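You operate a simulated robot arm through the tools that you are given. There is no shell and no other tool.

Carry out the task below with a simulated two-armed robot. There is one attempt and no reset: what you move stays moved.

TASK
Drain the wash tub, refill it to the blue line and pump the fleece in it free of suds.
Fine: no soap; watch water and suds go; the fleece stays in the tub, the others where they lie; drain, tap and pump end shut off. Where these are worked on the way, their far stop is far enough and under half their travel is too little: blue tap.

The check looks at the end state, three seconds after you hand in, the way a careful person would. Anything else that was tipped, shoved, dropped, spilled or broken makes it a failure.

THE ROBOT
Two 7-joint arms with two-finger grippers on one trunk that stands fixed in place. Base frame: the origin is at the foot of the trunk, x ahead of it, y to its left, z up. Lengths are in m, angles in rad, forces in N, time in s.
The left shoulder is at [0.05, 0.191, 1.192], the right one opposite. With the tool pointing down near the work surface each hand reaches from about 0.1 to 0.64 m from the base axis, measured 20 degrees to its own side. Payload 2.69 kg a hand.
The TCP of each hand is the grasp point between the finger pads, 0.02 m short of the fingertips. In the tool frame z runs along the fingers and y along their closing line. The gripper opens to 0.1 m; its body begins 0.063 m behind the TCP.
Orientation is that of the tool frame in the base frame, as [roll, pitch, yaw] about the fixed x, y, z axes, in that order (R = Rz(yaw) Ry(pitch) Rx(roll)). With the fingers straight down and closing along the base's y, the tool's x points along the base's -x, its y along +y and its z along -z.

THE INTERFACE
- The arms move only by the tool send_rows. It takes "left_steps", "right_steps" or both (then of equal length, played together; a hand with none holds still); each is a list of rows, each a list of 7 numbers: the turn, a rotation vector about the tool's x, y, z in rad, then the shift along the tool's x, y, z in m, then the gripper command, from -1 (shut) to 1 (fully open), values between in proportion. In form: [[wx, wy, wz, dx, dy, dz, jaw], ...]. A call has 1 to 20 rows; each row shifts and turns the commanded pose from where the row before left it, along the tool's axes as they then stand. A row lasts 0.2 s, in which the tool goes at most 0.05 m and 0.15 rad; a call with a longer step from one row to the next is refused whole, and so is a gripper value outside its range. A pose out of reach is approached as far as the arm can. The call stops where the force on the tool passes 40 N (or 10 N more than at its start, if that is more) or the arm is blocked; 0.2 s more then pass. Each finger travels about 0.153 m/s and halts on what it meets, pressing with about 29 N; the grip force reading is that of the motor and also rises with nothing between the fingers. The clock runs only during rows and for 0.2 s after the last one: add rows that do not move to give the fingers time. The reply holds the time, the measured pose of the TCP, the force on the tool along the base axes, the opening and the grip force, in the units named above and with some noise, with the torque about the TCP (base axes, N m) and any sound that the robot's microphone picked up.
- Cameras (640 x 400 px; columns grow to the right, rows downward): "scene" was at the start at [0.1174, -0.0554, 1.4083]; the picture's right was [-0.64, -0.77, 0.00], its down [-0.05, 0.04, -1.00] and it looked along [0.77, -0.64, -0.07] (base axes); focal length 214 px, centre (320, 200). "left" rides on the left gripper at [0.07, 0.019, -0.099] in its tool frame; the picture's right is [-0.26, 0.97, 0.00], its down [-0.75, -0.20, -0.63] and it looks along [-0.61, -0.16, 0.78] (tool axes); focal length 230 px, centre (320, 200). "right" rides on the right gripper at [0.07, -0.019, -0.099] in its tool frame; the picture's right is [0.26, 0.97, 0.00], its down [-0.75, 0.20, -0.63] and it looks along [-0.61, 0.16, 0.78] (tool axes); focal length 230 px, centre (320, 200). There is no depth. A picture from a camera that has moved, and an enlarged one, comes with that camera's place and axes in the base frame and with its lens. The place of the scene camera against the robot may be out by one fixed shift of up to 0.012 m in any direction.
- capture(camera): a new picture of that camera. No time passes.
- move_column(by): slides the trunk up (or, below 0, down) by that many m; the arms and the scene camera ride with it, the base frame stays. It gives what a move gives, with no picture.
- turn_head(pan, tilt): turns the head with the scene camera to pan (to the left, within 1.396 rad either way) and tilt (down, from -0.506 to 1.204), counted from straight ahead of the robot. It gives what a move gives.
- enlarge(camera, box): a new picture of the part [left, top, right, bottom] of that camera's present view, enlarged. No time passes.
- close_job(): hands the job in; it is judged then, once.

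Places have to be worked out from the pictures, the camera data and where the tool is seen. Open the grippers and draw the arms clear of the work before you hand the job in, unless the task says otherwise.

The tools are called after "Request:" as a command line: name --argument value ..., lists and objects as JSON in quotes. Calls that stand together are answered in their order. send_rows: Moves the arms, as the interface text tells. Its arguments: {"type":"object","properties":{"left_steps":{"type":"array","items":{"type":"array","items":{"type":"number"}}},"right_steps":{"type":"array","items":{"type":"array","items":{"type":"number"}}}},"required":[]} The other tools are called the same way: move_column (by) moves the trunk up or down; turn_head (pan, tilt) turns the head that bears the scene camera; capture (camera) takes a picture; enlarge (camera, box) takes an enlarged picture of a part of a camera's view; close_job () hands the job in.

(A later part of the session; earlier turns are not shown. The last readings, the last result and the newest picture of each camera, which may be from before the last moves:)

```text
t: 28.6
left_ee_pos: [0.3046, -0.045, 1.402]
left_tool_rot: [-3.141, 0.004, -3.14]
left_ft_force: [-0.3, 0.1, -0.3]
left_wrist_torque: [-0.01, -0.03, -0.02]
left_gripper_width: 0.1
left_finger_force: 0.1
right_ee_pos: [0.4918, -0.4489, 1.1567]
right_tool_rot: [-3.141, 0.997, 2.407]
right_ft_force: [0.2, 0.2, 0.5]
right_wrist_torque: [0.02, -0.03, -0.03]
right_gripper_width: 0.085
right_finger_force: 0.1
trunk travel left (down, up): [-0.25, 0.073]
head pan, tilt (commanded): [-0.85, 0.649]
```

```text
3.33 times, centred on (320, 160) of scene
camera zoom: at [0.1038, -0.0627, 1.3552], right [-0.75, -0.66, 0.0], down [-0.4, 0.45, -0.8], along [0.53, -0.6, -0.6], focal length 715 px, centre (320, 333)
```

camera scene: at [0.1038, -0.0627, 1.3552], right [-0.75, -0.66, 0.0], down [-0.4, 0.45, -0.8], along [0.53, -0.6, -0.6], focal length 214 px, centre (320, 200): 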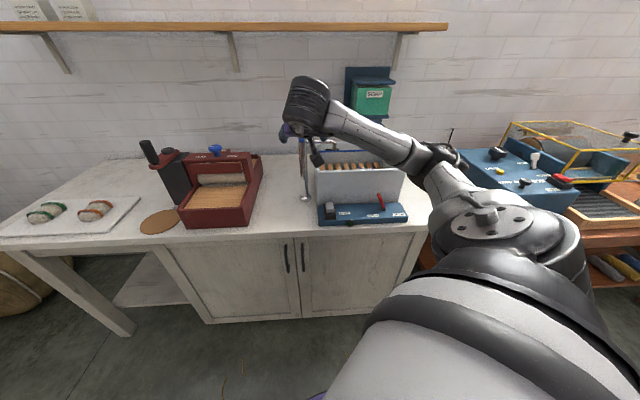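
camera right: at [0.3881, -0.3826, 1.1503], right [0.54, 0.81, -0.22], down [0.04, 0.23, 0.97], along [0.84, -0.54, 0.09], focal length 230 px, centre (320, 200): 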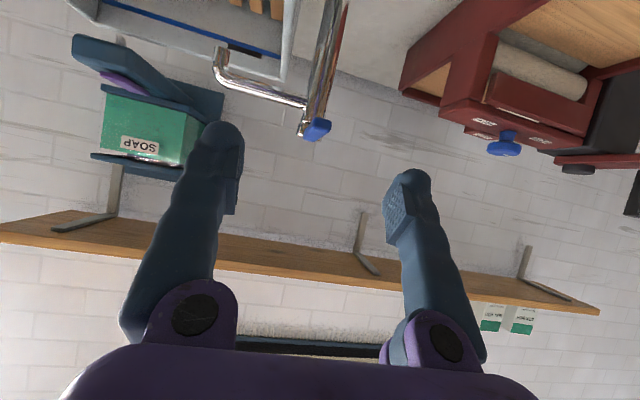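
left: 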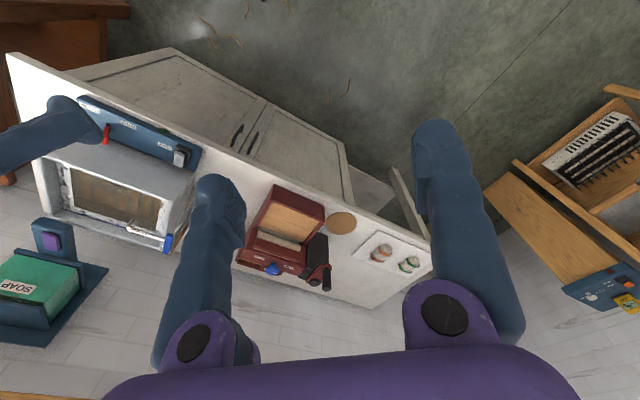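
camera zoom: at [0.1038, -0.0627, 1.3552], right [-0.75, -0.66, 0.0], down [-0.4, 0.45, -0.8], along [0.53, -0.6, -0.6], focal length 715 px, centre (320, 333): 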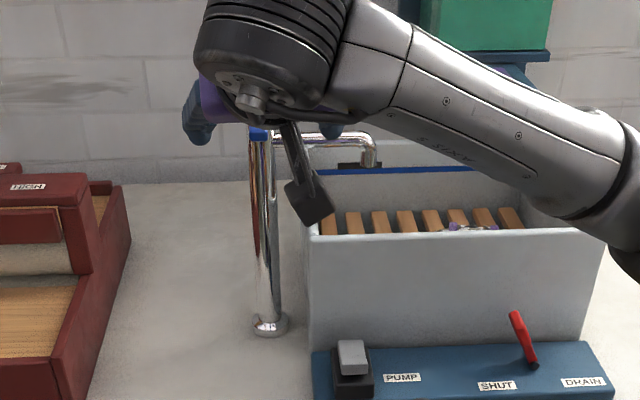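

The tap handle is a horizontal blue block on a swivelling collar at the post top, its free end ≈0.10 m ahead of the TCP on the hand axis. I advance so the fingers straddle the outer part of it, tips staying above the spout.

Request:
send_rows --right_steps '[[0, 0, 0, -0.0047, 0.0006, 0.0246, 0.7], [0, 0, 0, -0.0047, 0.0006, 0.0246, 0.7], [0, 0, 0, -0.0047, 0.0006, 0.0246, 0.7], [0, 0, 0, -0.0047, 0.0006, 0.0246, 0.7], [0, 0, 0, -0.0047, 0.0006, 0.0246, 0.4], [0, 0, 0, 0, 0, 0, 0.2], [0, 0, 0, 0, 0, 0, 0.2]]'

Request:
capture --camera "right"

Request:
enlarge --camera "scene" --box '[270, 100, 370, 220]'

Request:
enlarge --camera "left" --box '[100, 160, 260, 290]'

```text
t: 30.2
left_ee_pos: [0.3046, -0.0448, 1.4018]
left_tool_rot: [3.141, 0.004, -3.139]
left_ft_force: [0.2, -0.3, -0.1]
left_wrist_torque: [0.0, 0.03, 0.02]
left_gripper_width: 0.1001
left_finger_force: 0.1
right_ee_pos: [0.5804, -0.5259, 1.1101]
right_tool_rot: [3.14, 0.998, 2.409]
right_ft_force: [0.0, 0.3, -0.9]
right_wrist_torque: [0.02, -0.01, -0.04]
right_gripper_width: 0.0598
right_finger_force: 0.0
trunk travel left (down, up): [-0.25, 0.073]
head pan, tilt (commanded): [-0.85, 0.649]
```

```text
taken
camera right: at [0.4773, -0.4596, 1.1045], right [0.54, 0.81, -0.22], down [0.04, 0.23, 0.97], along [0.84, -0.54, 0.09], focal length 230 px, centre (320, 200)
```

right: 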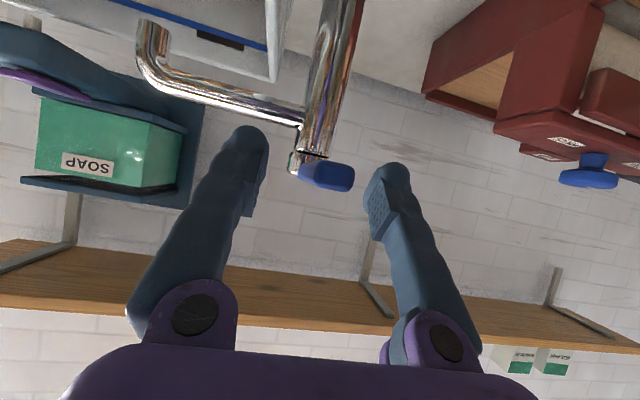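

```text
3.33 times, centred on (320, 160) of scene
camera zoom: at [0.1043, -0.0624, 1.3551], right [-0.75, -0.66, 0.0], down [-0.4, 0.45, -0.8], along [0.53, -0.6, -0.6], focal length 715 px, centre (320, 333)
```

zoom: 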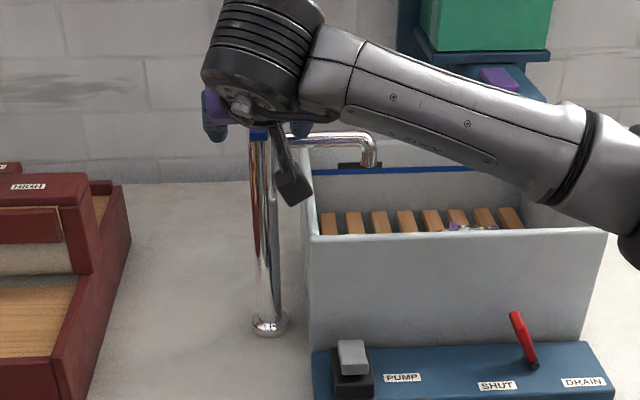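

```text
3.08 times, centred on (180, 225) of left
camera zoom: at [0.2347, -0.0269, 1.5001], right [0.26, 0.97, 0.0], down [0.75, -0.2, 0.63], along [0.61, -0.16, -0.78], focal length 708 px, centre (751, 123)
```

zoom: 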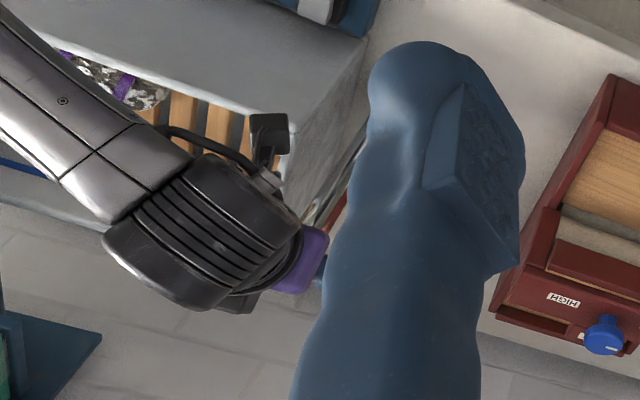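

The fingers straddle the handle with about 2 cm free either side. I try a gentle push first toward the spout side (-y of the tool) and watch the force.

Request:
send_rows --right_steps '[[0, 0, 0, 0, -0.01, 0, 0.2], [0, 0, 0, 0, -0.01, 0, 0.2], [0, 0, 0, 0, -0.006, 0, 0.2], [0, 0, 0, 0, -0.004, 0, 0.2]]'

Request:
capture --camera "right"

```text
t: 31.2
left_ee_pos: [0.3076, -0.0426, 1.402]
left_tool_rot: [-3.139, 0.0, -3.14]
left_ft_force: [-0.2, -0.5, 0.1]
left_wrist_torque: [0.0, -0.02, -0.02]
left_gripper_width: 0.0997
left_finger_force: 0.1
right_ee_pos: [0.5626, -0.5458, 1.1113]
right_tool_rot: [3.14, 0.998, 2.413]
right_ft_force: [14.7, 13.8, -0.8]
right_wrist_torque: [-0.14, -0.15, -0.42]
right_gripper_width: 0.0694
right_finger_force: 7.4
trunk travel left (down, up): [-0.25, 0.073]
head pan, tilt (commanded): [-0.85, 0.649]
```

```text
taken
camera right: at [0.4594, -0.4782, 1.1059], right [0.54, 0.82, -0.22], down [0.04, 0.23, 0.97], along [0.84, -0.53, 0.09], focal length 230 px, centre (320, 200)
```

right: 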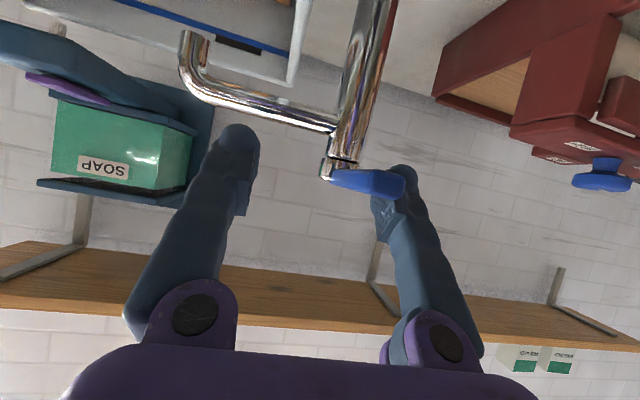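

20 N and the handle didn't turn, so that side is its closed stop. I go back and try the other way (away from the tub).

Request:
send_rows --right_steps '[[0, 0, 0, 0, 0.015, 0, 0.2], [0, 0, 0, 0, 0.015, 0, 0.2], [0, 0, 0, 0, 0.01, 0, 0.2], [0, 0, 0, 0, 0.01, 0, 0.2], [0, 0, 0, 0, 0.006, 0, 0.2], [0, 0, 0, 0, 0.004, 0, 0.2]]'

Request:
capture --camera "right"

Request:
enlarge --camera "scene" --box '[270, 100, 370, 220]'

```text
t: 32.6
left_ee_pos: [0.3045, -0.0452, 1.4023]
left_tool_rot: [3.141, 0.003, -3.139]
left_ft_force: [0.7, -0.9, -1.0]
left_wrist_torque: [0.0, 0.0, 0.01]
left_gripper_width: 0.1002
left_finger_force: 0.1
right_ee_pos: [0.6003, -0.5041, 1.1102]
right_tool_rot: [-3.141, 0.996, 2.409]
right_ft_force: [-0.1, 0.3, 0.0]
right_wrist_torque: [-0.01, 0.02, 0.0]
right_gripper_width: 0.0605
right_finger_force: 0.0
trunk travel left (down, up): [-0.25, 0.073]
head pan, tilt (commanded): [-0.85, 0.649]
```

```text
taken
camera right: at [0.4971, -0.4367, 1.1049], right [0.54, 0.81, -0.22], down [0.04, 0.23, 0.97], along [0.84, -0.54, 0.09], focal length 230 px, centre (320, 200)
```

right: 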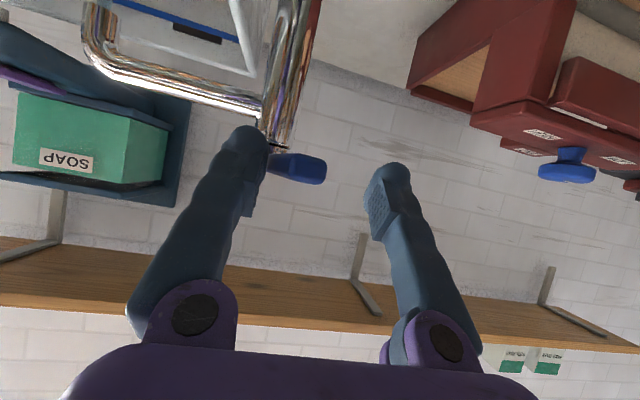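

```text
3.33 times, centred on (320, 160) of scene
camera zoom: at [0.1042, -0.0621, 1.3551], right [-0.75, -0.66, 0.0], down [-0.4, 0.45, -0.8], along [0.53, -0.6, -0.6], focal length 715 px, centre (320, 333)
```

zoom: 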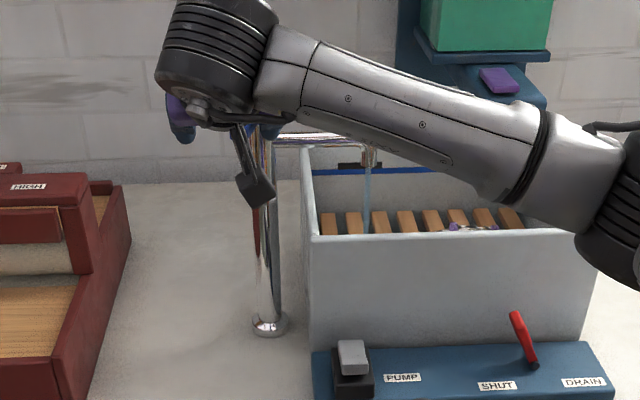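

Water is running from the spout: this direction opens it. I keep pushing the handle outward along its arc to get well past half travel.

Request:
send_rows --right_steps '[[0, 0, 0, 0, 0.012, 0, 0.2], [0, 0, 0, 0, 0.012, 0, 0.2], [0, 0, 0, 0, 0.01, 0, 0.2]]'

Request:
capture --camera "right"

Request:
enlarge --camera "scene" --box '[270, 100, 370, 220]'

```text
t: 33.4
left_ee_pos: [0.304, -0.0446, 1.4028]
left_tool_rot: [-3.14, 0.001, -3.14]
left_ft_force: [0.2, -0.3, 0.3]
left_wrist_torque: [0.03, -0.03, 0.0]
left_gripper_width: 0.1001
left_finger_force: 0.0
right_ee_pos: [0.6235, -0.4783, 1.1102]
right_tool_rot: [-3.141, 0.999, 2.41]
right_ft_force: [-0.2, -0.4, -0.5]
right_wrist_torque: [0.02, 0.02, 0.01]
right_gripper_width: 0.0602
right_finger_force: 0.4
trunk travel left (down, up): [-0.25, 0.073]
head pan, tilt (commanded): [-0.85, 0.649]
```

```text
taken
camera right: at [0.5201, -0.4115, 1.1042], right [0.54, 0.81, -0.22], down [0.04, 0.23, 0.97], along [0.84, -0.54, 0.09], focal length 230 px, centre (320, 200)
```

right: 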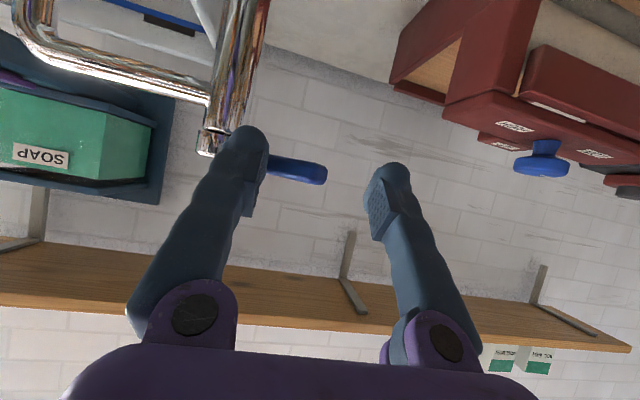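

```text
3.33 times, centred on (320, 160) of scene
camera zoom: at [0.1043, -0.0621, 1.3551], right [-0.75, -0.66, 0.0], down [-0.4, 0.45, -0.8], along [0.53, -0.6, -0.6], focal length 715 px, centre (320, 333)
```

zoom: 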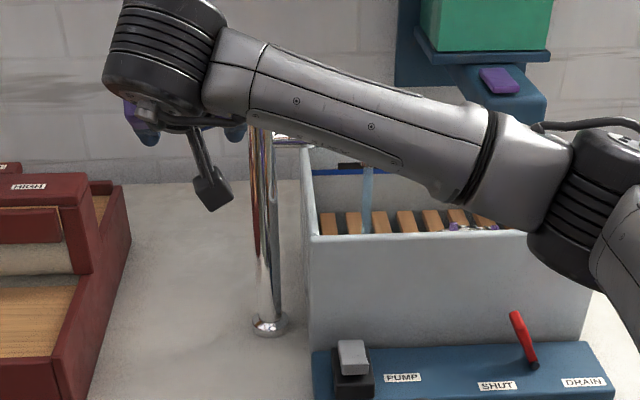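

The stream is thicker; the handle is past ~60°. I push on further around the arc toward its far stop.

Request:
send_rows --right_steps '[[0, 0, 0, -0.0043, 0.008, 0.0067, 0.2], [0, 0, 0, -0.0054, 0.007, 0.0084, 0.2], [0, 0, 0, -0.0054, 0.005, 0.0084, 0.2]]'

Request:
capture --camera "right"

Request:
enlarge --camera "scene" --box '[280, 110, 420, 220]'

Request:
enlarge --camera "left" --box '[20, 110, 240, 280]'

```text
t: 34.2
left_ee_pos: [0.3003, -0.0422, 1.4036]
left_tool_rot: [-3.138, 0.006, -3.141]
left_ft_force: [0.0, 0.2, 0.4]
left_wrist_torque: [0.0, 0.01, 0.02]
left_gripper_width: 0.1002
left_finger_force: 0.1
right_ee_pos: [0.654, -0.4801, 1.1145]
right_tool_rot: [3.137, 1.004, 2.408]
right_ft_force: [-23.0, 14.2, 7.2]
right_wrist_torque: [-0.04, 0.1, -1.19]
right_gripper_width: 0.0637
right_finger_force: 3.1
trunk travel left (down, up): [-0.25, 0.073]
head pan, tilt (commanded): [-0.85, 0.649]
```

```text
taken
camera right: at [0.5505, -0.4133, 1.1089], right [0.54, 0.81, -0.21], down [0.04, 0.23, 0.97], along [0.84, -0.54, 0.1], focal length 230 px, centre (320, 200)
```

right: 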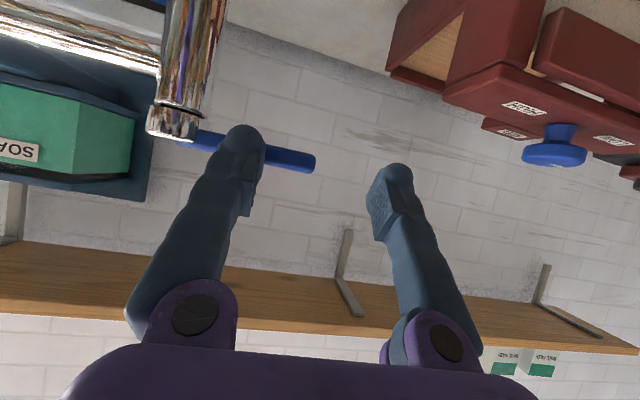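

```text
3.64 times, centred on (350, 165) of scene
camera zoom: at [0.1008, -0.0601, 1.3557], right [-0.75, -0.66, 0.0], down [-0.4, 0.45, -0.8], along [0.53, -0.6, -0.6], focal length 780 px, centre (211, 327)
```

zoom: 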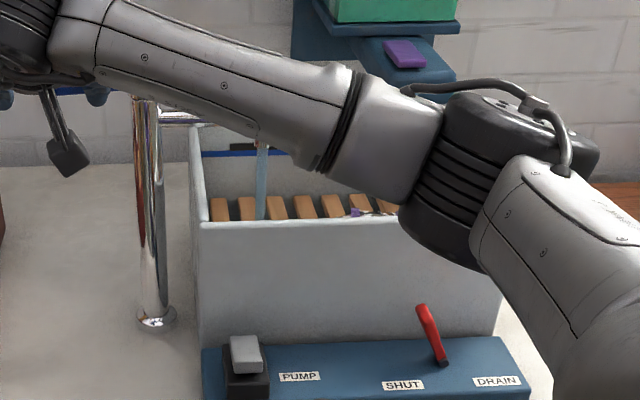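

```text
2.35 times, centred on (130, 195) of left
camera zoom: at [0.2306, -0.0242, 1.5011], right [0.26, 0.97, 0.0], down [0.75, -0.2, 0.63], along [0.61, -0.16, -0.77], focal length 541 px, centre (767, 212)
```

zoom: 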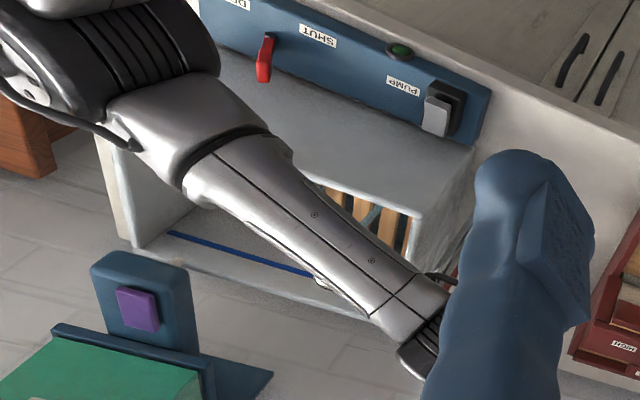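

The handle is hard against its far stop (90°, 27 N). I back off and, while the tub fills, roll the hand so that it can pinch the handle from above and below for closing it later.

Request:
send_rows --right_steps '[[0, 0, 0, 0.0163, 0, -0.0252, 0.6], [0, 0, 0, 0.0163, 0, -0.0252, 1], [0, -0.15, -0.14, 0, 0, 0, 1]]'

Request:
enlarge --camera "scene" --box '[280, 110, 420, 220]'

Request:
enlarge --camera "left" --box '[20, 110, 240, 280]'

```text
refused: row 3 steps farther than a row can; nothing moved
```

```text
3.64 times, centred on (350, 165) of scene
camera zoom: at [0.1008, -0.0601, 1.3557], right [-0.75, -0.66, 0.0], down [-0.4, 0.45, -0.8], along [0.53, -0.6, -0.6], focal length 780 px, centre (211, 327)
```

zoom: 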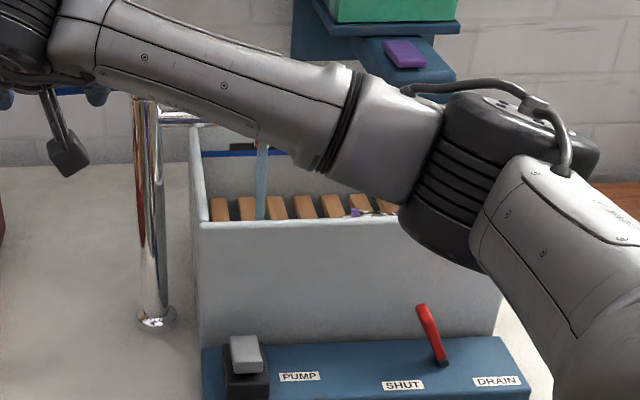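

```text
2.35 times, centred on (130, 195) of left
camera zoom: at [0.2306, -0.0242, 1.5011], right [0.26, 0.97, 0.0], down [0.75, -0.2, 0.63], along [0.61, -0.16, -0.77], focal length 541 px, centre (767, 212)
```

zoom: 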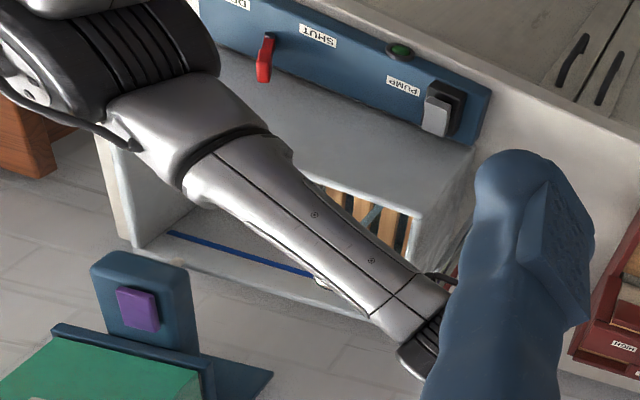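

That step turned too much at once, so nothing moved. I resend with smaller turns: back off, tilt, then the first half of the roll.

Request:
send_rows --right_steps '[[0, 0, 0, 0.0163, 0, -0.0252, 0.6], [0, 0, 0, 0.0163, 0, -0.0252, 1], [0, -0.15, 0, 0, 0, 0, 1], [0, -0.15, 0, 0, 0, 0, 1], [0, -0.15, 0, 0, 0, 0, 1], [0, 0, -0.143, 0, 0, 0, 1], [0, 0, -0.143, 0, 0, 0, 1], [0, 0, -0.143, 0, 0, 0, 1], [0, 0, -0.143, 0, 0, 0, 1]]'

Request:
enlarge --camera "scene" --box '[280, 110, 420, 220]'

Request:
enlarge --camera "left" --box '[20, 110, 240, 280]'

Request:
capture --camera "right"

```text
t: 36.2
left_ee_pos: [0.3041, -0.0447, 1.4015]
left_tool_rot: [-3.14, 0.004, -3.139]
left_ft_force: [0.5, 1.3, -0.3]
left_wrist_torque: [0.02, 0.02, -0.02]
left_gripper_width: 0.1001
left_finger_force: 0.0
right_ee_pos: [0.6108, -0.442, 1.1112]
right_tool_rot: [-1.792, 0.983, -2.488]
right_ft_force: [0.4, 0.9, 0.6]
right_wrist_torque: [-0.03, -0.02, -0.01]
right_gripper_width: 0.1001
right_finger_force: 0.0
trunk travel left (down, up): [-0.25, 0.073]
head pan, tilt (commanded): [-0.85, 0.649]
```

```text
3.64 times, centred on (350, 165) of scene
camera zoom: at [0.1039, -0.0615, 1.3552], right [-0.75, -0.66, 0.0], down [-0.4, 0.45, -0.8], along [0.53, -0.6, -0.6], focal length 780 px, centre (211, 327)
```

zoom: 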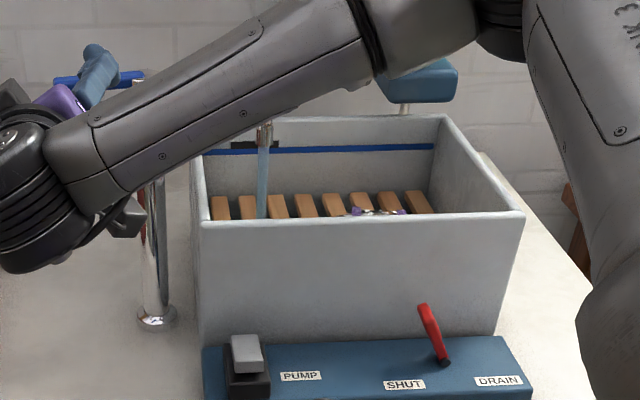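

```text
2.35 times, centred on (130, 195) of left
camera zoom: at [0.2342, -0.0259, 1.5002], right [0.26, 0.97, 0.0], down [0.75, -0.2, 0.63], along [0.61, -0.16, -0.77], focal length 541 px, centre (767, 212)
```

zoom: 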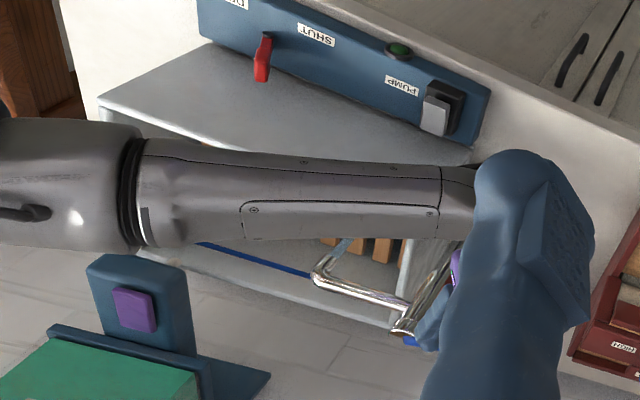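

```text
taken
camera right: at [0.4978, -0.4114, 1.075], right [0.38, 0.56, -0.74], down [-0.03, 0.8, 0.59], along [0.92, -0.2, 0.33], focal length 230 px, centre (320, 200)
```

right: 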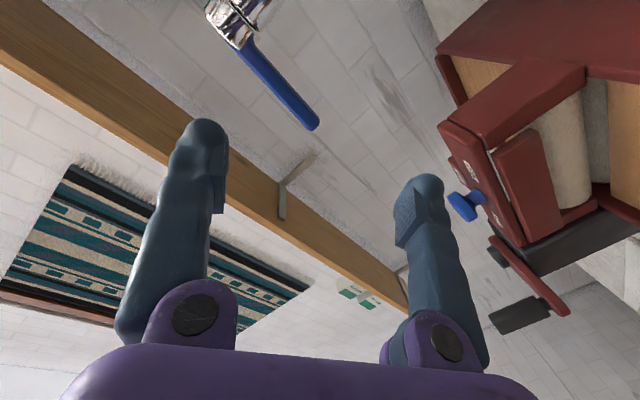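

The grate isn't covered yet, so there's time. I finish the roll.

Request:
send_rows --right_steps '[[0, 0, -0.143, 0, 0, 0, 1], [0, 0, -0.143, 0, 0, 0, 1], [0, 0, -0.143, 0, 0, 0, 1], [0, 0, -0.143, 0, 0, 0, 1], [0, 0, -0.143, 0, 0, 0, 1], [0, 0, -0.143, 0, 0, 0, 1], [0, 0, -0.143, 0, 0, 0, 1]]'

Request:
capture --camera "right"

Request:
enlarge --camera "scene" --box '[280, 110, 420, 220]'

Request:
enlarge --camera "left" --box '[20, 110, 240, 280]'

```text
t: 37.8
left_ee_pos: [0.3039, -0.0442, 1.4013]
left_tool_rot: [3.141, 0.005, -3.14]
left_ft_force: [-0.1, 1.2, -0.3]
left_wrist_torque: [0.0, 0.04, -0.01]
left_gripper_width: 0.1001
left_finger_force: 0.1
right_ee_pos: [0.6126, -0.4419, 1.1125]
right_tool_rot: [-1.691, -0.004, -2.302]
right_ft_force: [-0.2, 0.2, -0.5]
right_wrist_torque: [-0.04, -0.02, -0.01]
right_gripper_width: 0.0998
right_finger_force: 0.1
trunk travel left (down, up): [-0.25, 0.073]
head pan, tilt (commanded): [-0.85, 0.649]
```

```text
taken
camera right: at [0.4931, -0.4296, 1.1421], right [-0.26, -0.12, -0.96], down [0.02, 0.99, -0.13], along [0.96, -0.05, -0.26], focal length 230 px, centre (320, 200)
```

right: 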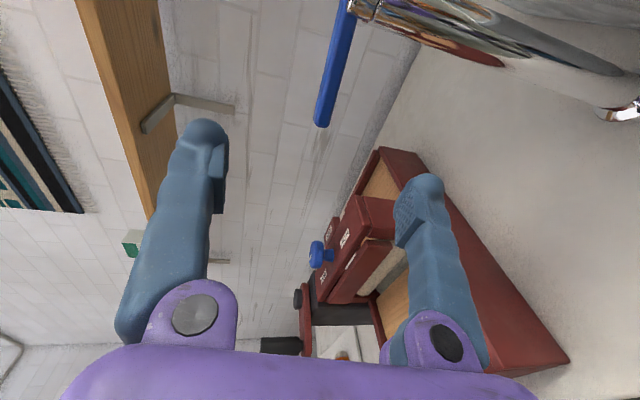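

```text
3.64 times, centred on (350, 165) of scene
camera zoom: at [0.1041, -0.0621, 1.3551], right [-0.75, -0.66, 0.0], down [-0.4, 0.45, -0.8], along [0.53, -0.6, -0.6], focal length 780 px, centre (211, 327)
```

zoom: 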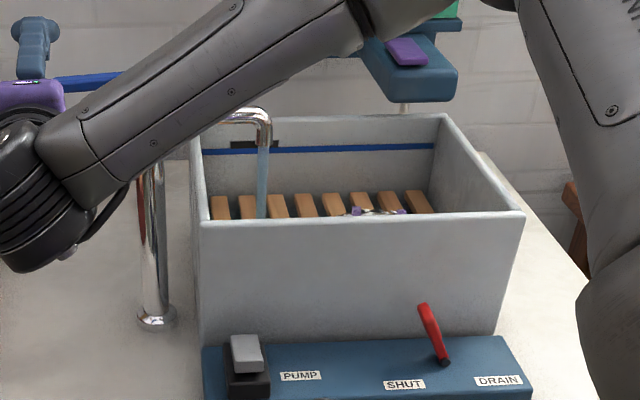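

```text
2.35 times, centred on (130, 195) of left
camera zoom: at [0.2344, -0.0266, 1.5002], right [0.26, 0.97, 0.0], down [0.75, -0.2, 0.63], along [0.61, -0.16, -0.78], focal length 541 px, centre (767, 212)
```

zoom: 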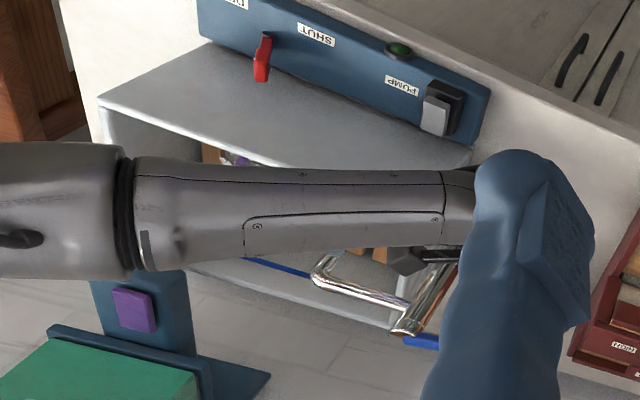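

The hand is now rolled with one finger above and one below the handle's level; its free end is ≈0.08 m ahead. I move in so the pads bracket the outer part of the handle and stay open there for now.

Request:
send_rows --right_steps '[[0, 0, 0, 0.0067, -0.0003, 0.0197, 1], [0, 0, 0, 0.0067, -0.0003, 0.0197, 1], [0, 0, 0, 0.0067, -0.0003, 0.0197, 1], [0, 0, 0, 0.0067, -0.0003, 0.0197, 1], [0, 0, 0, 0, 0, 0, 0.2]]'

Request:
capture --camera "right"

Request:
enlarge --camera "scene" --box '[280, 110, 420, 220]'

Request:
enlarge --camera "left" --box '[20, 110, 240, 280]'

```text
t: 39.0
left_ee_pos: [0.3045, -0.0438, 1.4021]
left_tool_rot: [3.141, 0.004, -3.139]
left_ft_force: [-0.2, 0.4, 0.2]
left_wrist_torque: [0.03, 0.01, 0.0]
left_gripper_width: 0.1
left_finger_force: 0.1
right_ee_pos: [0.6525, -0.5157, 1.1016]
right_tool_rot: [-1.694, -0.002, -2.303]
right_ft_force: [0.4, 0.2, 0.0]
right_wrist_torque: [0.01, 0.0, 0.01]
right_gripper_width: 0.0599
right_finger_force: 0.0
trunk travel left (down, up): [-0.25, 0.073]
head pan, tilt (commanded): [-0.85, 0.649]
```

```text
taken
camera right: at [0.5339, -0.5042, 1.1322], right [-0.26, -0.11, -0.96], down [0.02, 0.99, -0.12], along [0.97, -0.05, -0.26], focal length 230 px, centre (320, 200)
```

right: 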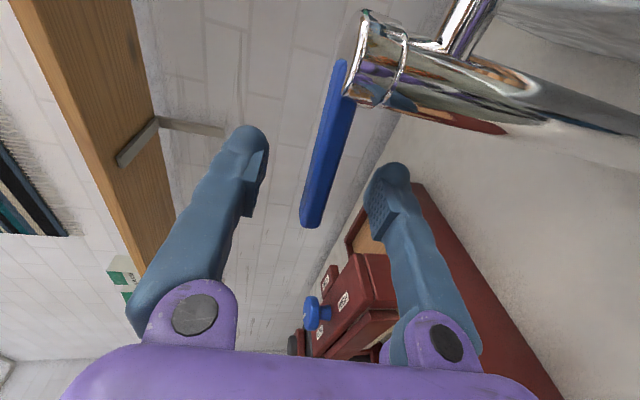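

```text
3.64 times, centred on (350, 165) of scene
camera zoom: at [0.104, -0.0621, 1.3552], right [-0.75, -0.66, 0.0], down [-0.4, 0.45, -0.8], along [0.53, -0.6, -0.6], focal length 780 px, centre (211, 327)
```

zoom: 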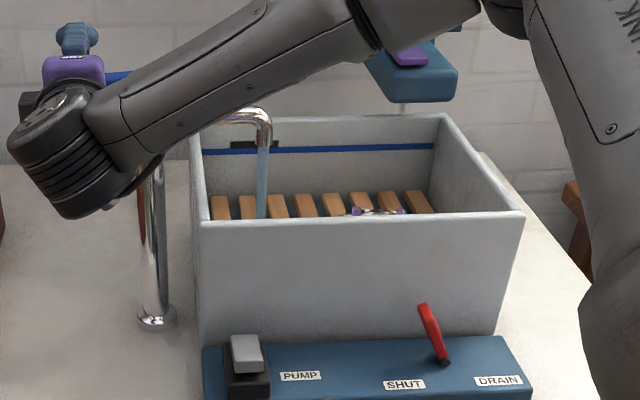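

```text
2.35 times, centred on (130, 195) of left
camera zoom: at [0.2343, -0.0265, 1.5002], right [0.26, 0.97, 0.0], down [0.75, -0.2, 0.63], along [0.61, -0.16, -0.78], focal length 541 px, centre (767, 212)
```

zoom: 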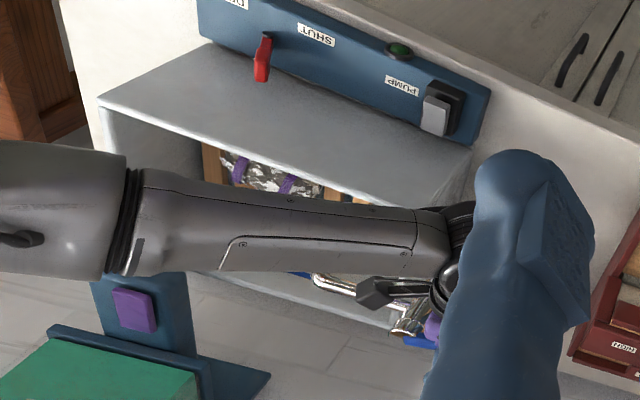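

The handle lies centred between the pads. Now I wait for the fill, checking the level often.

Request:
send_rows --right_steps '[[0, 0, 0, 0, 0, 0, -0.2], [0, 0, 0, 0, 0, 0, -0.2], [0, 0, 0, 0, 0, 0, -0.2], [0, 0, 0, 0, 0, 0, -0.2], [0, 0, 0, 0, 0, 0, -0.2], [0, 0, 0, 0, 0, 0, -0.2], [0, 0, 0, 0, 0, 0, -0.2], [0, 0, 0, 0, 0, 0, -0.2], [0, 0, 0, 0, 0, 0, -0.2], [0, 0, 0, 0, 0, 0, -0.2]]'

Request:
enlarge --camera "scene" --box '[310, 135, 410, 195]'

Request:
enlarge --camera "left" --box '[20, 110, 240, 280]'

```text
t: 41.2
left_ee_pos: [0.304, -0.0447, 1.4023]
left_tool_rot: [-3.141, 0.004, -3.141]
left_ft_force: [0.0, -0.2, 0.2]
left_wrist_torque: [0.0, 0.01, 0.02]
left_gripper_width: 0.1
left_finger_force: 0.0
right_ee_pos: [0.6516, -0.5155, 1.1023]
right_tool_rot: [-1.694, -0.001, -2.304]
right_ft_force: [-0.1, -0.1, 0.5]
right_wrist_torque: [0.01, 0.02, -0.02]
right_gripper_width: 0.0401
right_finger_force: 0.1
trunk travel left (down, up): [-0.25, 0.073]
head pan, tilt (commanded): [-0.85, 0.649]
```

```text
6.40 times, centred on (360, 165) of scene
camera zoom: at [0.1041, -0.0623, 1.3551], right [-0.75, -0.66, 0.0], down [-0.4, 0.45, -0.8], along [0.53, -0.6, -0.6], focal length 1373 px, centre (64, 424)
```

zoom: 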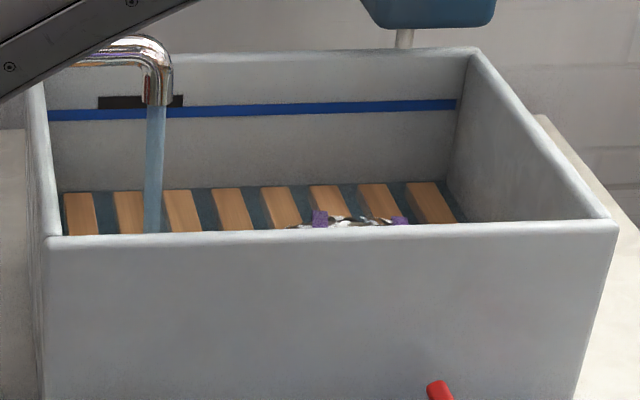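

```text
2.35 times, centred on (130, 195) of left
camera zoom: at [0.2345, -0.0268, 1.5002], right [0.26, 0.97, 0.0], down [0.75, -0.2, 0.63], along [0.61, -0.16, -0.78], focal length 541 px, centre (767, 212)
```

zoom: 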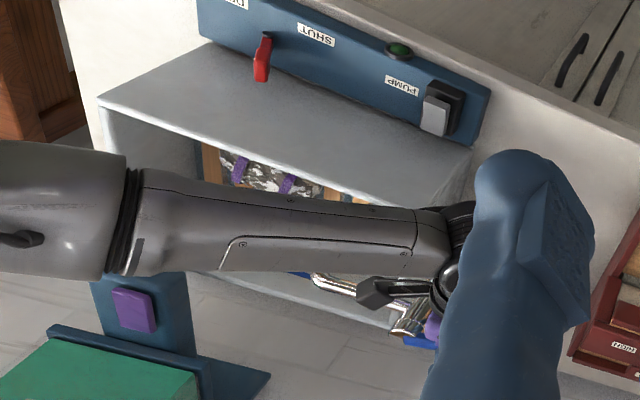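

Clear water has risen up between the slats. I keep waiting.

Request:
send_rows --right_steps '[[0, 0, 0, 0, 0, 0, -0.2], [0, 0, 0, 0, 0, 0, -0.2], [0, 0, 0, 0, 0, 0, -0.2], [0, 0, 0, 0, 0, 0, -0.2], [0, 0, 0, 0, 0, 0, -0.2], [0, 0, 0, 0, 0, 0, -0.2], [0, 0, 0, 0, 0, 0, -0.2], [0, 0, 0, 0, 0, 0, -0.2], [0, 0, 0, 0, 0, 0, -0.2], [0, 0, 0, 0, 0, 0, -0.2], [0, 0, 0, 0, 0, 0, -0.2], [0, 0, 0, 0, 0, 0, -0.2], [0, 0, 0, 0, 0, 0, -0.2], [0, 0, 0, 0, 0, 0, -0.2]]'

Request:
enlarge --camera "scene" --box '[310, 135, 410, 195]'

```text
t: 44.2
left_ee_pos: [0.3038, -0.0453, 1.402]
left_tool_rot: [3.141, 0.005, -3.14]
left_ft_force: [0.1, 0.4, 0.0]
left_wrist_torque: [0.01, 0.0, -0.01]
left_gripper_width: 0.0998
left_finger_force: 0.1
right_ee_pos: [0.6524, -0.5161, 1.1014]
right_tool_rot: [-1.691, -0.002, -2.304]
right_ft_force: [-0.5, 0.4, -0.1]
right_wrist_torque: [0.0, -0.02, -0.02]
right_gripper_width: 0.04
right_finger_force: 0.2
trunk travel left (down, up): [-0.25, 0.073]
head pan, tilt (commanded): [-0.85, 0.649]
```

```text
6.40 times, centred on (360, 165) of scene
camera zoom: at [0.1041, -0.0623, 1.3551], right [-0.75, -0.66, 0.0], down [-0.4, 0.45, -0.8], along [0.53, -0.6, -0.6], focal length 1373 px, centre (64, 424)
```

zoom: 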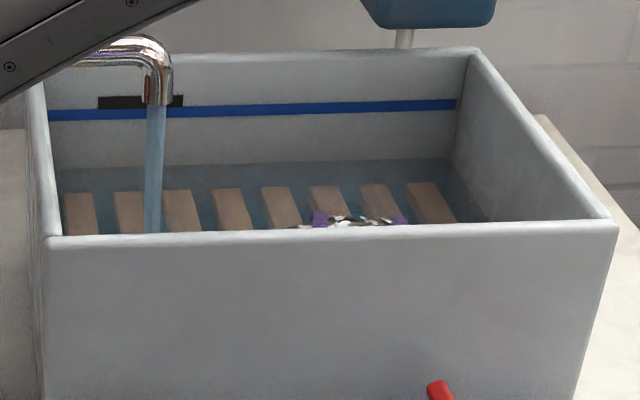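

The waterline on the back wall is now at about row 163 of this view; the blue line is at ~108. I wait 2 s more to measure the rate.

Request:
send_rows --right_steps '[[0, 0, 0, 0, 0, 0, -0.2], [0, 0, 0, 0, 0, 0, -0.2], [0, 0, 0, 0, 0, 0, -0.2], [0, 0, 0, 0, 0, 0, -0.2], [0, 0, 0, 0, 0, 0, -0.2], [0, 0, 0, 0, 0, 0, -0.2], [0, 0, 0, 0, 0, 0, -0.2], [0, 0, 0, 0, 0, 0, -0.2], [0, 0, 0, 0, 0, 0, -0.2]]'

Request:
enlarge --camera "scene" --box '[310, 135, 410, 195]'

```text
t: 46.2
left_ee_pos: [0.3058, -0.0448, 1.402]
left_tool_rot: [-3.141, 0.003, -3.14]
left_ft_force: [0.3, -0.5, -0.1]
left_wrist_torque: [0.05, 0.0, -0.03]
left_gripper_width: 0.1
left_finger_force: 0.1
right_ee_pos: [0.6523, -0.5157, 1.102]
right_tool_rot: [-1.694, -0.001, -2.304]
right_ft_force: [-0.1, 0.4, 0.4]
right_wrist_torque: [-0.01, 0.0, 0.03]
right_gripper_width: 0.0401
right_finger_force: 0.1
trunk travel left (down, up): [-0.25, 0.073]
head pan, tilt (commanded): [-0.85, 0.649]
```

```text
6.40 times, centred on (360, 165) of scene
camera zoom: at [0.1041, -0.0623, 1.3551], right [-0.75, -0.66, 0.0], down [-0.4, 0.45, -0.8], along [0.53, -0.6, -0.6], focal length 1373 px, centre (64, 424)
```

zoom: 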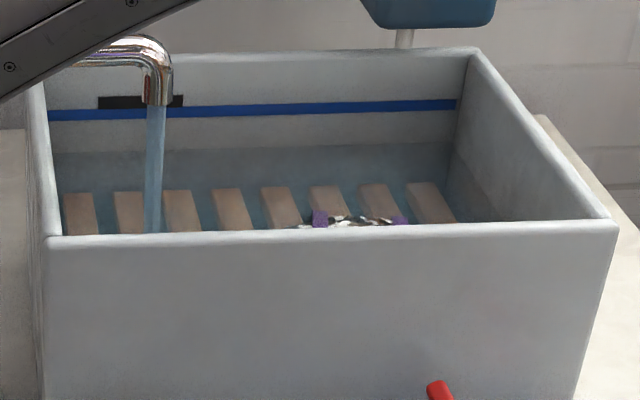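

It rises ~7.5 px/s, so about 5 s remain to the line. Meanwhile I close the pads lightly on the handle, to be ready.

Request:
send_rows --right_steps '[[0, 0, 0, 0, 0, 0, -0.5], [0, 0, 0, 0, 0, 0, -0.7], [0, 0, 0, 0, 0, 0, -0.8], [0, 0, 0, 0, 0, 0, -0.8], [0, 0, 0, 0, 0, 0, -0.8]]'

Request:
capture --camera "right"

Request:
enlarge --camera "scene" --box '[310, 135, 410, 195]'

```text
t: 47.4
left_ee_pos: [0.3036, -0.0445, 1.401]
left_tool_rot: [-3.141, 0.002, -3.141]
left_ft_force: [-0.4, -0.5, -0.5]
left_wrist_torque: [-0.04, 0.02, -0.01]
left_gripper_width: 0.0998
left_finger_force: 0.1
right_ee_pos: [0.6538, -0.5155, 1.1036]
right_tool_rot: [-1.691, -0.001, -2.305]
right_ft_force: [0.3, -0.8, 5.2]
right_wrist_torque: [-0.06, -0.02, 0.06]
right_gripper_width: 0.0141
right_finger_force: 2.7
trunk travel left (down, up): [-0.25, 0.073]
head pan, tilt (commanded): [-0.85, 0.649]
```

```text
taken
camera right: at [0.5336, -0.5037, 1.133], right [-0.26, -0.11, -0.96], down [0.02, 0.99, -0.12], along [0.97, -0.05, -0.25], focal length 230 px, centre (320, 200)
```

right: 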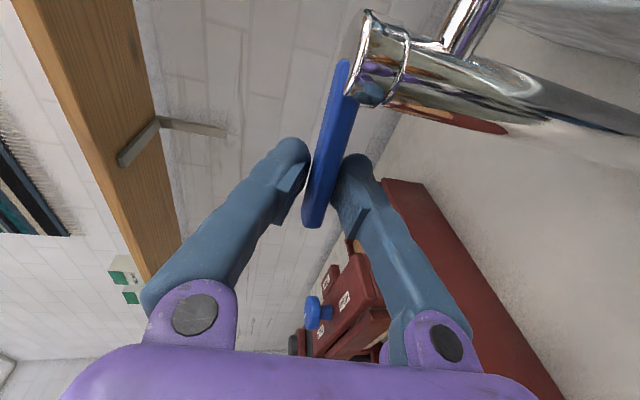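

```text
6.40 times, centred on (360, 165) of scene
camera zoom: at [0.1035, -0.0619, 1.3553], right [-0.75, -0.66, 0.0], down [-0.4, 0.45, -0.8], along [0.53, -0.6, -0.6], focal length 1373 px, centre (64, 424)
```

zoom: 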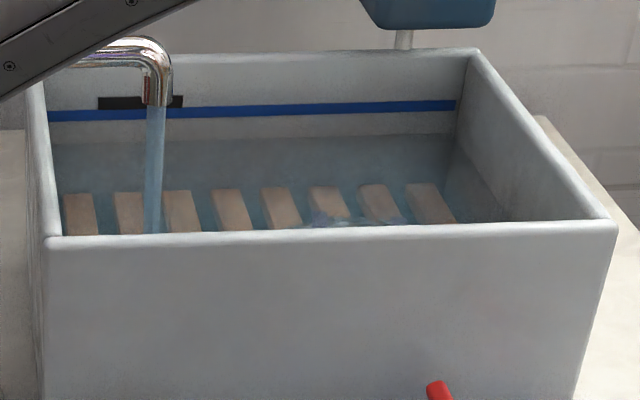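

The pads hold the handle lightly (14 mm). The waterline is at row ~138, so I wait ~1.8 s more before closing.

Request:
send_rows --right_steps '[[0, 0, 0, 0, -0.0015, 0, -0.85], [0, 0, 0, 0, 0, 0, -0.9], [0, 0, 0, 0, 0, 0, -0.9], [0, 0, 0, 0, 0, 0, -0.9], [0, 0, 0, 0, 0, 0, -0.9], [0, 0, 0, 0, 0, 0, -0.9], [0, 0, 0, 0, 0, 0, -0.9], [0, 0, 0, 0, 0, 0, -0.9]]'

Request:
enlarge --camera "scene" --box '[310, 135, 410, 195]'

```text
t: 49.2
left_ee_pos: [0.3039, -0.0435, 1.4012]
left_tool_rot: [-3.141, 0.004, -3.141]
left_ft_force: [-0.3, 0.1, -0.4]
left_wrist_torque: [-0.03, 0.04, 0.0]
left_gripper_width: 0.1
left_finger_force: 0.0
right_ee_pos: [0.6521, -0.5159, 1.1051]
right_tool_rot: [-1.693, 0.0, -2.304]
right_ft_force: [-0.6, -1.5, 3.9]
right_wrist_torque: [-0.28, 0.08, 0.05]
right_gripper_width: 0.0113
right_finger_force: 38.7
trunk travel left (down, up): [-0.25, 0.073]
head pan, tilt (commanded): [-0.85, 0.649]
```

```text
6.40 times, centred on (360, 165) of scene
camera zoom: at [0.1037, -0.062, 1.3552], right [-0.75, -0.66, 0.0], down [-0.4, 0.45, -0.8], along [0.53, -0.6, -0.6], focal length 1373 px, centre (64, 424)
```

zoom: 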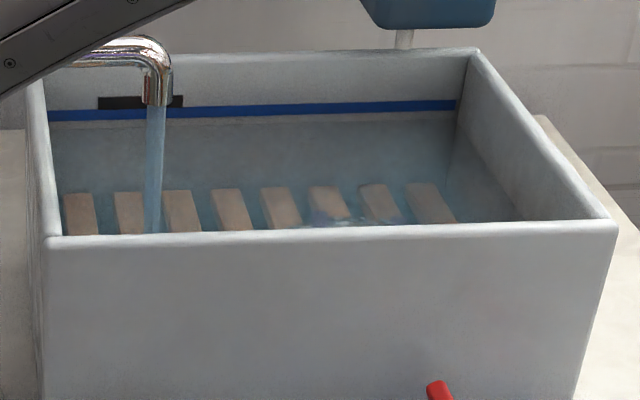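

The waterline is just below the blue line (row ~123 vs line 103-113). After a short wait I swing the handle shut along its arc, keeping a moderate grip.

Request:
send_rows --right_steps '[[0, 0, 0, 0, 0, 0, -0.82], [0, 0, 0, 0, 0, 0, -0.82], [0, 0, 0, 0.00204, 0.0019, -0.0154, -0.82], [0, 0, 0, 0.006, 0.0017, -0.0144, -0.82], [0, 0, 0, 0.00953, 0.0015, -0.0123, -0.82], [0, 0, 0, 0.01243, 0.0011, -0.0095, -0.82], [0, 0, 0, 0.01447, 0.0007, -0.006, -0.82], [0, 0, 0, 0.01553, 0.0002, -0.002, -0.82], [0, 0, 0, 0.004, 0, 0, -0.82]]'

Request:
capture --camera "right"

Request:
enlarge --camera "scene" --box '[280, 110, 420, 220]'

Request:
enlarge --camera "scene" --box '[310, 135, 410, 195]'

```text
t: 51.2
left_ee_pos: [0.3065, -0.0482, 1.4016]
left_tool_rot: [3.14, 0.0, -3.141]
left_ft_force: [-0.1, 0.4, -0.4]
left_wrist_torque: [0.0, -0.03, 0.02]
left_gripper_width: 0.0998
left_finger_force: 0.1
right_ee_pos: [0.5891, -0.4943, 1.1119]
right_tool_rot: [-1.734, -0.017, -2.302]
right_ft_force: [2.6, 0.4, -25.0]
right_wrist_torque: [0.04, 0.24, 0.15]
right_gripper_width: 0.0259
right_finger_force: 12.9
right hand out of reach, approached as far as the arm can: row 5, 6, 7, 8, 9
trunk travel left (down, up): [-0.25, 0.073]
head pan, tilt (commanded): [-0.85, 0.649]
stopped in row 9 (right hand): the force on the tool passed its limit at 41 N (the readings are from after the stop); the commanded pose is now the measured one
```

```text
taken
camera right: at [0.4711, -0.4831, 1.1471], right [-0.3, -0.1, -0.95], down [0.01, 0.99, -0.11], along [0.95, -0.05, -0.3], focal length 230 px, centre (320, 200)
```

right: 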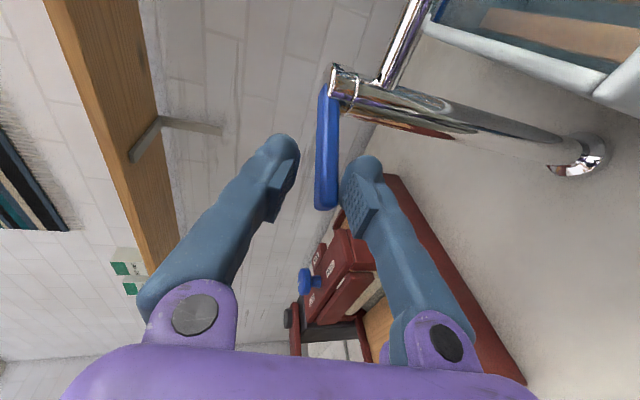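

```text
3.64 times, centred on (350, 165) of scene
camera zoom: at [0.1065, -0.0647, 1.3549], right [-0.75, -0.66, 0.0], down [-0.4, 0.46, -0.79], along [0.52, -0.6, -0.61], focal length 780 px, centre (211, 327)
```

zoom: 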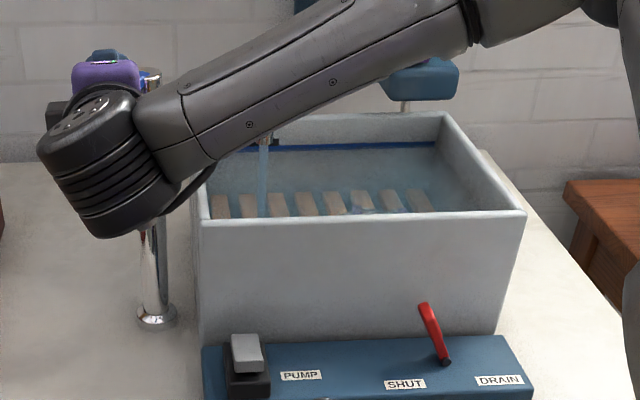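

```text
6.40 times, centred on (360, 165) of scene
camera zoom: at [0.1065, -0.0647, 1.3549], right [-0.75, -0.66, 0.0], down [-0.4, 0.46, -0.79], along [0.52, -0.6, -0.61], focal length 1373 px, centre (64, 424)
```

zoom: 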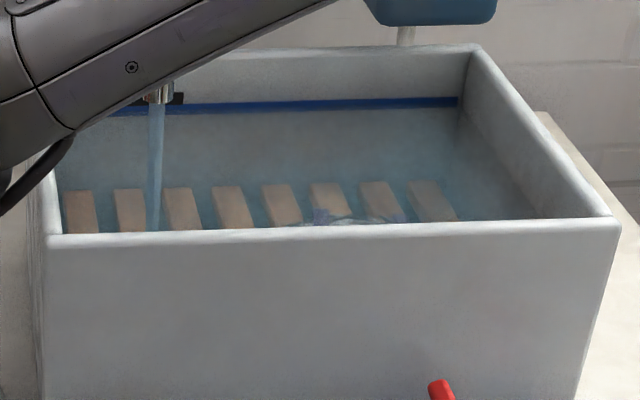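

The tap is roughly two-thirds closed but the wrist ran into its limit, and the lower finger is lifting against the handle. I lower the hand a little and continue the arc while yawing the hand left, which eases the wrist.

Request:
send_rows --right_steps '[[0, -0.1, 0, 0.006, 0.006, 0, -0.7], [0, -0.13, 0, 0.011, 0, -0.003, -0.7], [0, -0.13, 0, 0.011, 0, -0.004, -0.7]]'

Request:
capture --camera "right"

Request:
enlarge --camera "scene" --box '[310, 135, 410, 195]'

```text
t: 51.6
left_ee_pos: [0.3073, -0.0465, 1.402]
left_tool_rot: [-3.141, 0.001, -3.141]
left_ft_force: [-1.0, 0.2, 0.5]
left_wrist_torque: [-0.07, 0.0, -0.01]
left_gripper_width: 0.0997
left_finger_force: 0.2
right_ee_pos: [0.5928, -0.4887, 1.1155]
right_tool_rot: [-1.772, -0.012, -2.227]
right_ft_force: [0.7, -8.5, -26.5]
right_wrist_torque: [-0.07, 0.21, -0.07]
right_gripper_width: 0.0322
right_finger_force: 13.1
right hand out of reach, approached as far as the arm can: row 1, 2
trunk travel left (down, up): [-0.25, 0.073]
head pan, tilt (commanded): [-0.85, 0.649]
stopped in row 2 (right hand): the force on the tool passed its limit at 45 N (the readings are from after the stop); the commanded pose is now the measured one
```

```text
taken
camera right: at [0.4765, -0.4875, 1.1536], right [-0.32, -0.1, -0.94], down [-0.06, 0.99, -0.08], along [0.95, 0.03, -0.32], focal length 230 px, centre (320, 200)
```

right: 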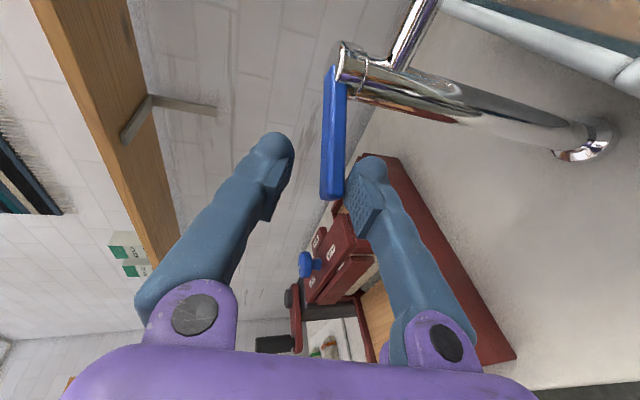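

```text
6.40 times, centred on (360, 165) of scene
camera zoom: at [0.1069, -0.064, 1.3548], right [-0.75, -0.66, 0.0], down [-0.4, 0.46, -0.79], along [0.52, -0.6, -0.61], focal length 1373 px, centre (64, 424)
```

zoom: 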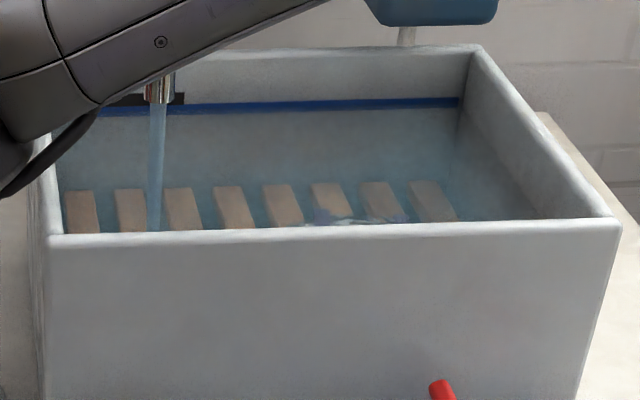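

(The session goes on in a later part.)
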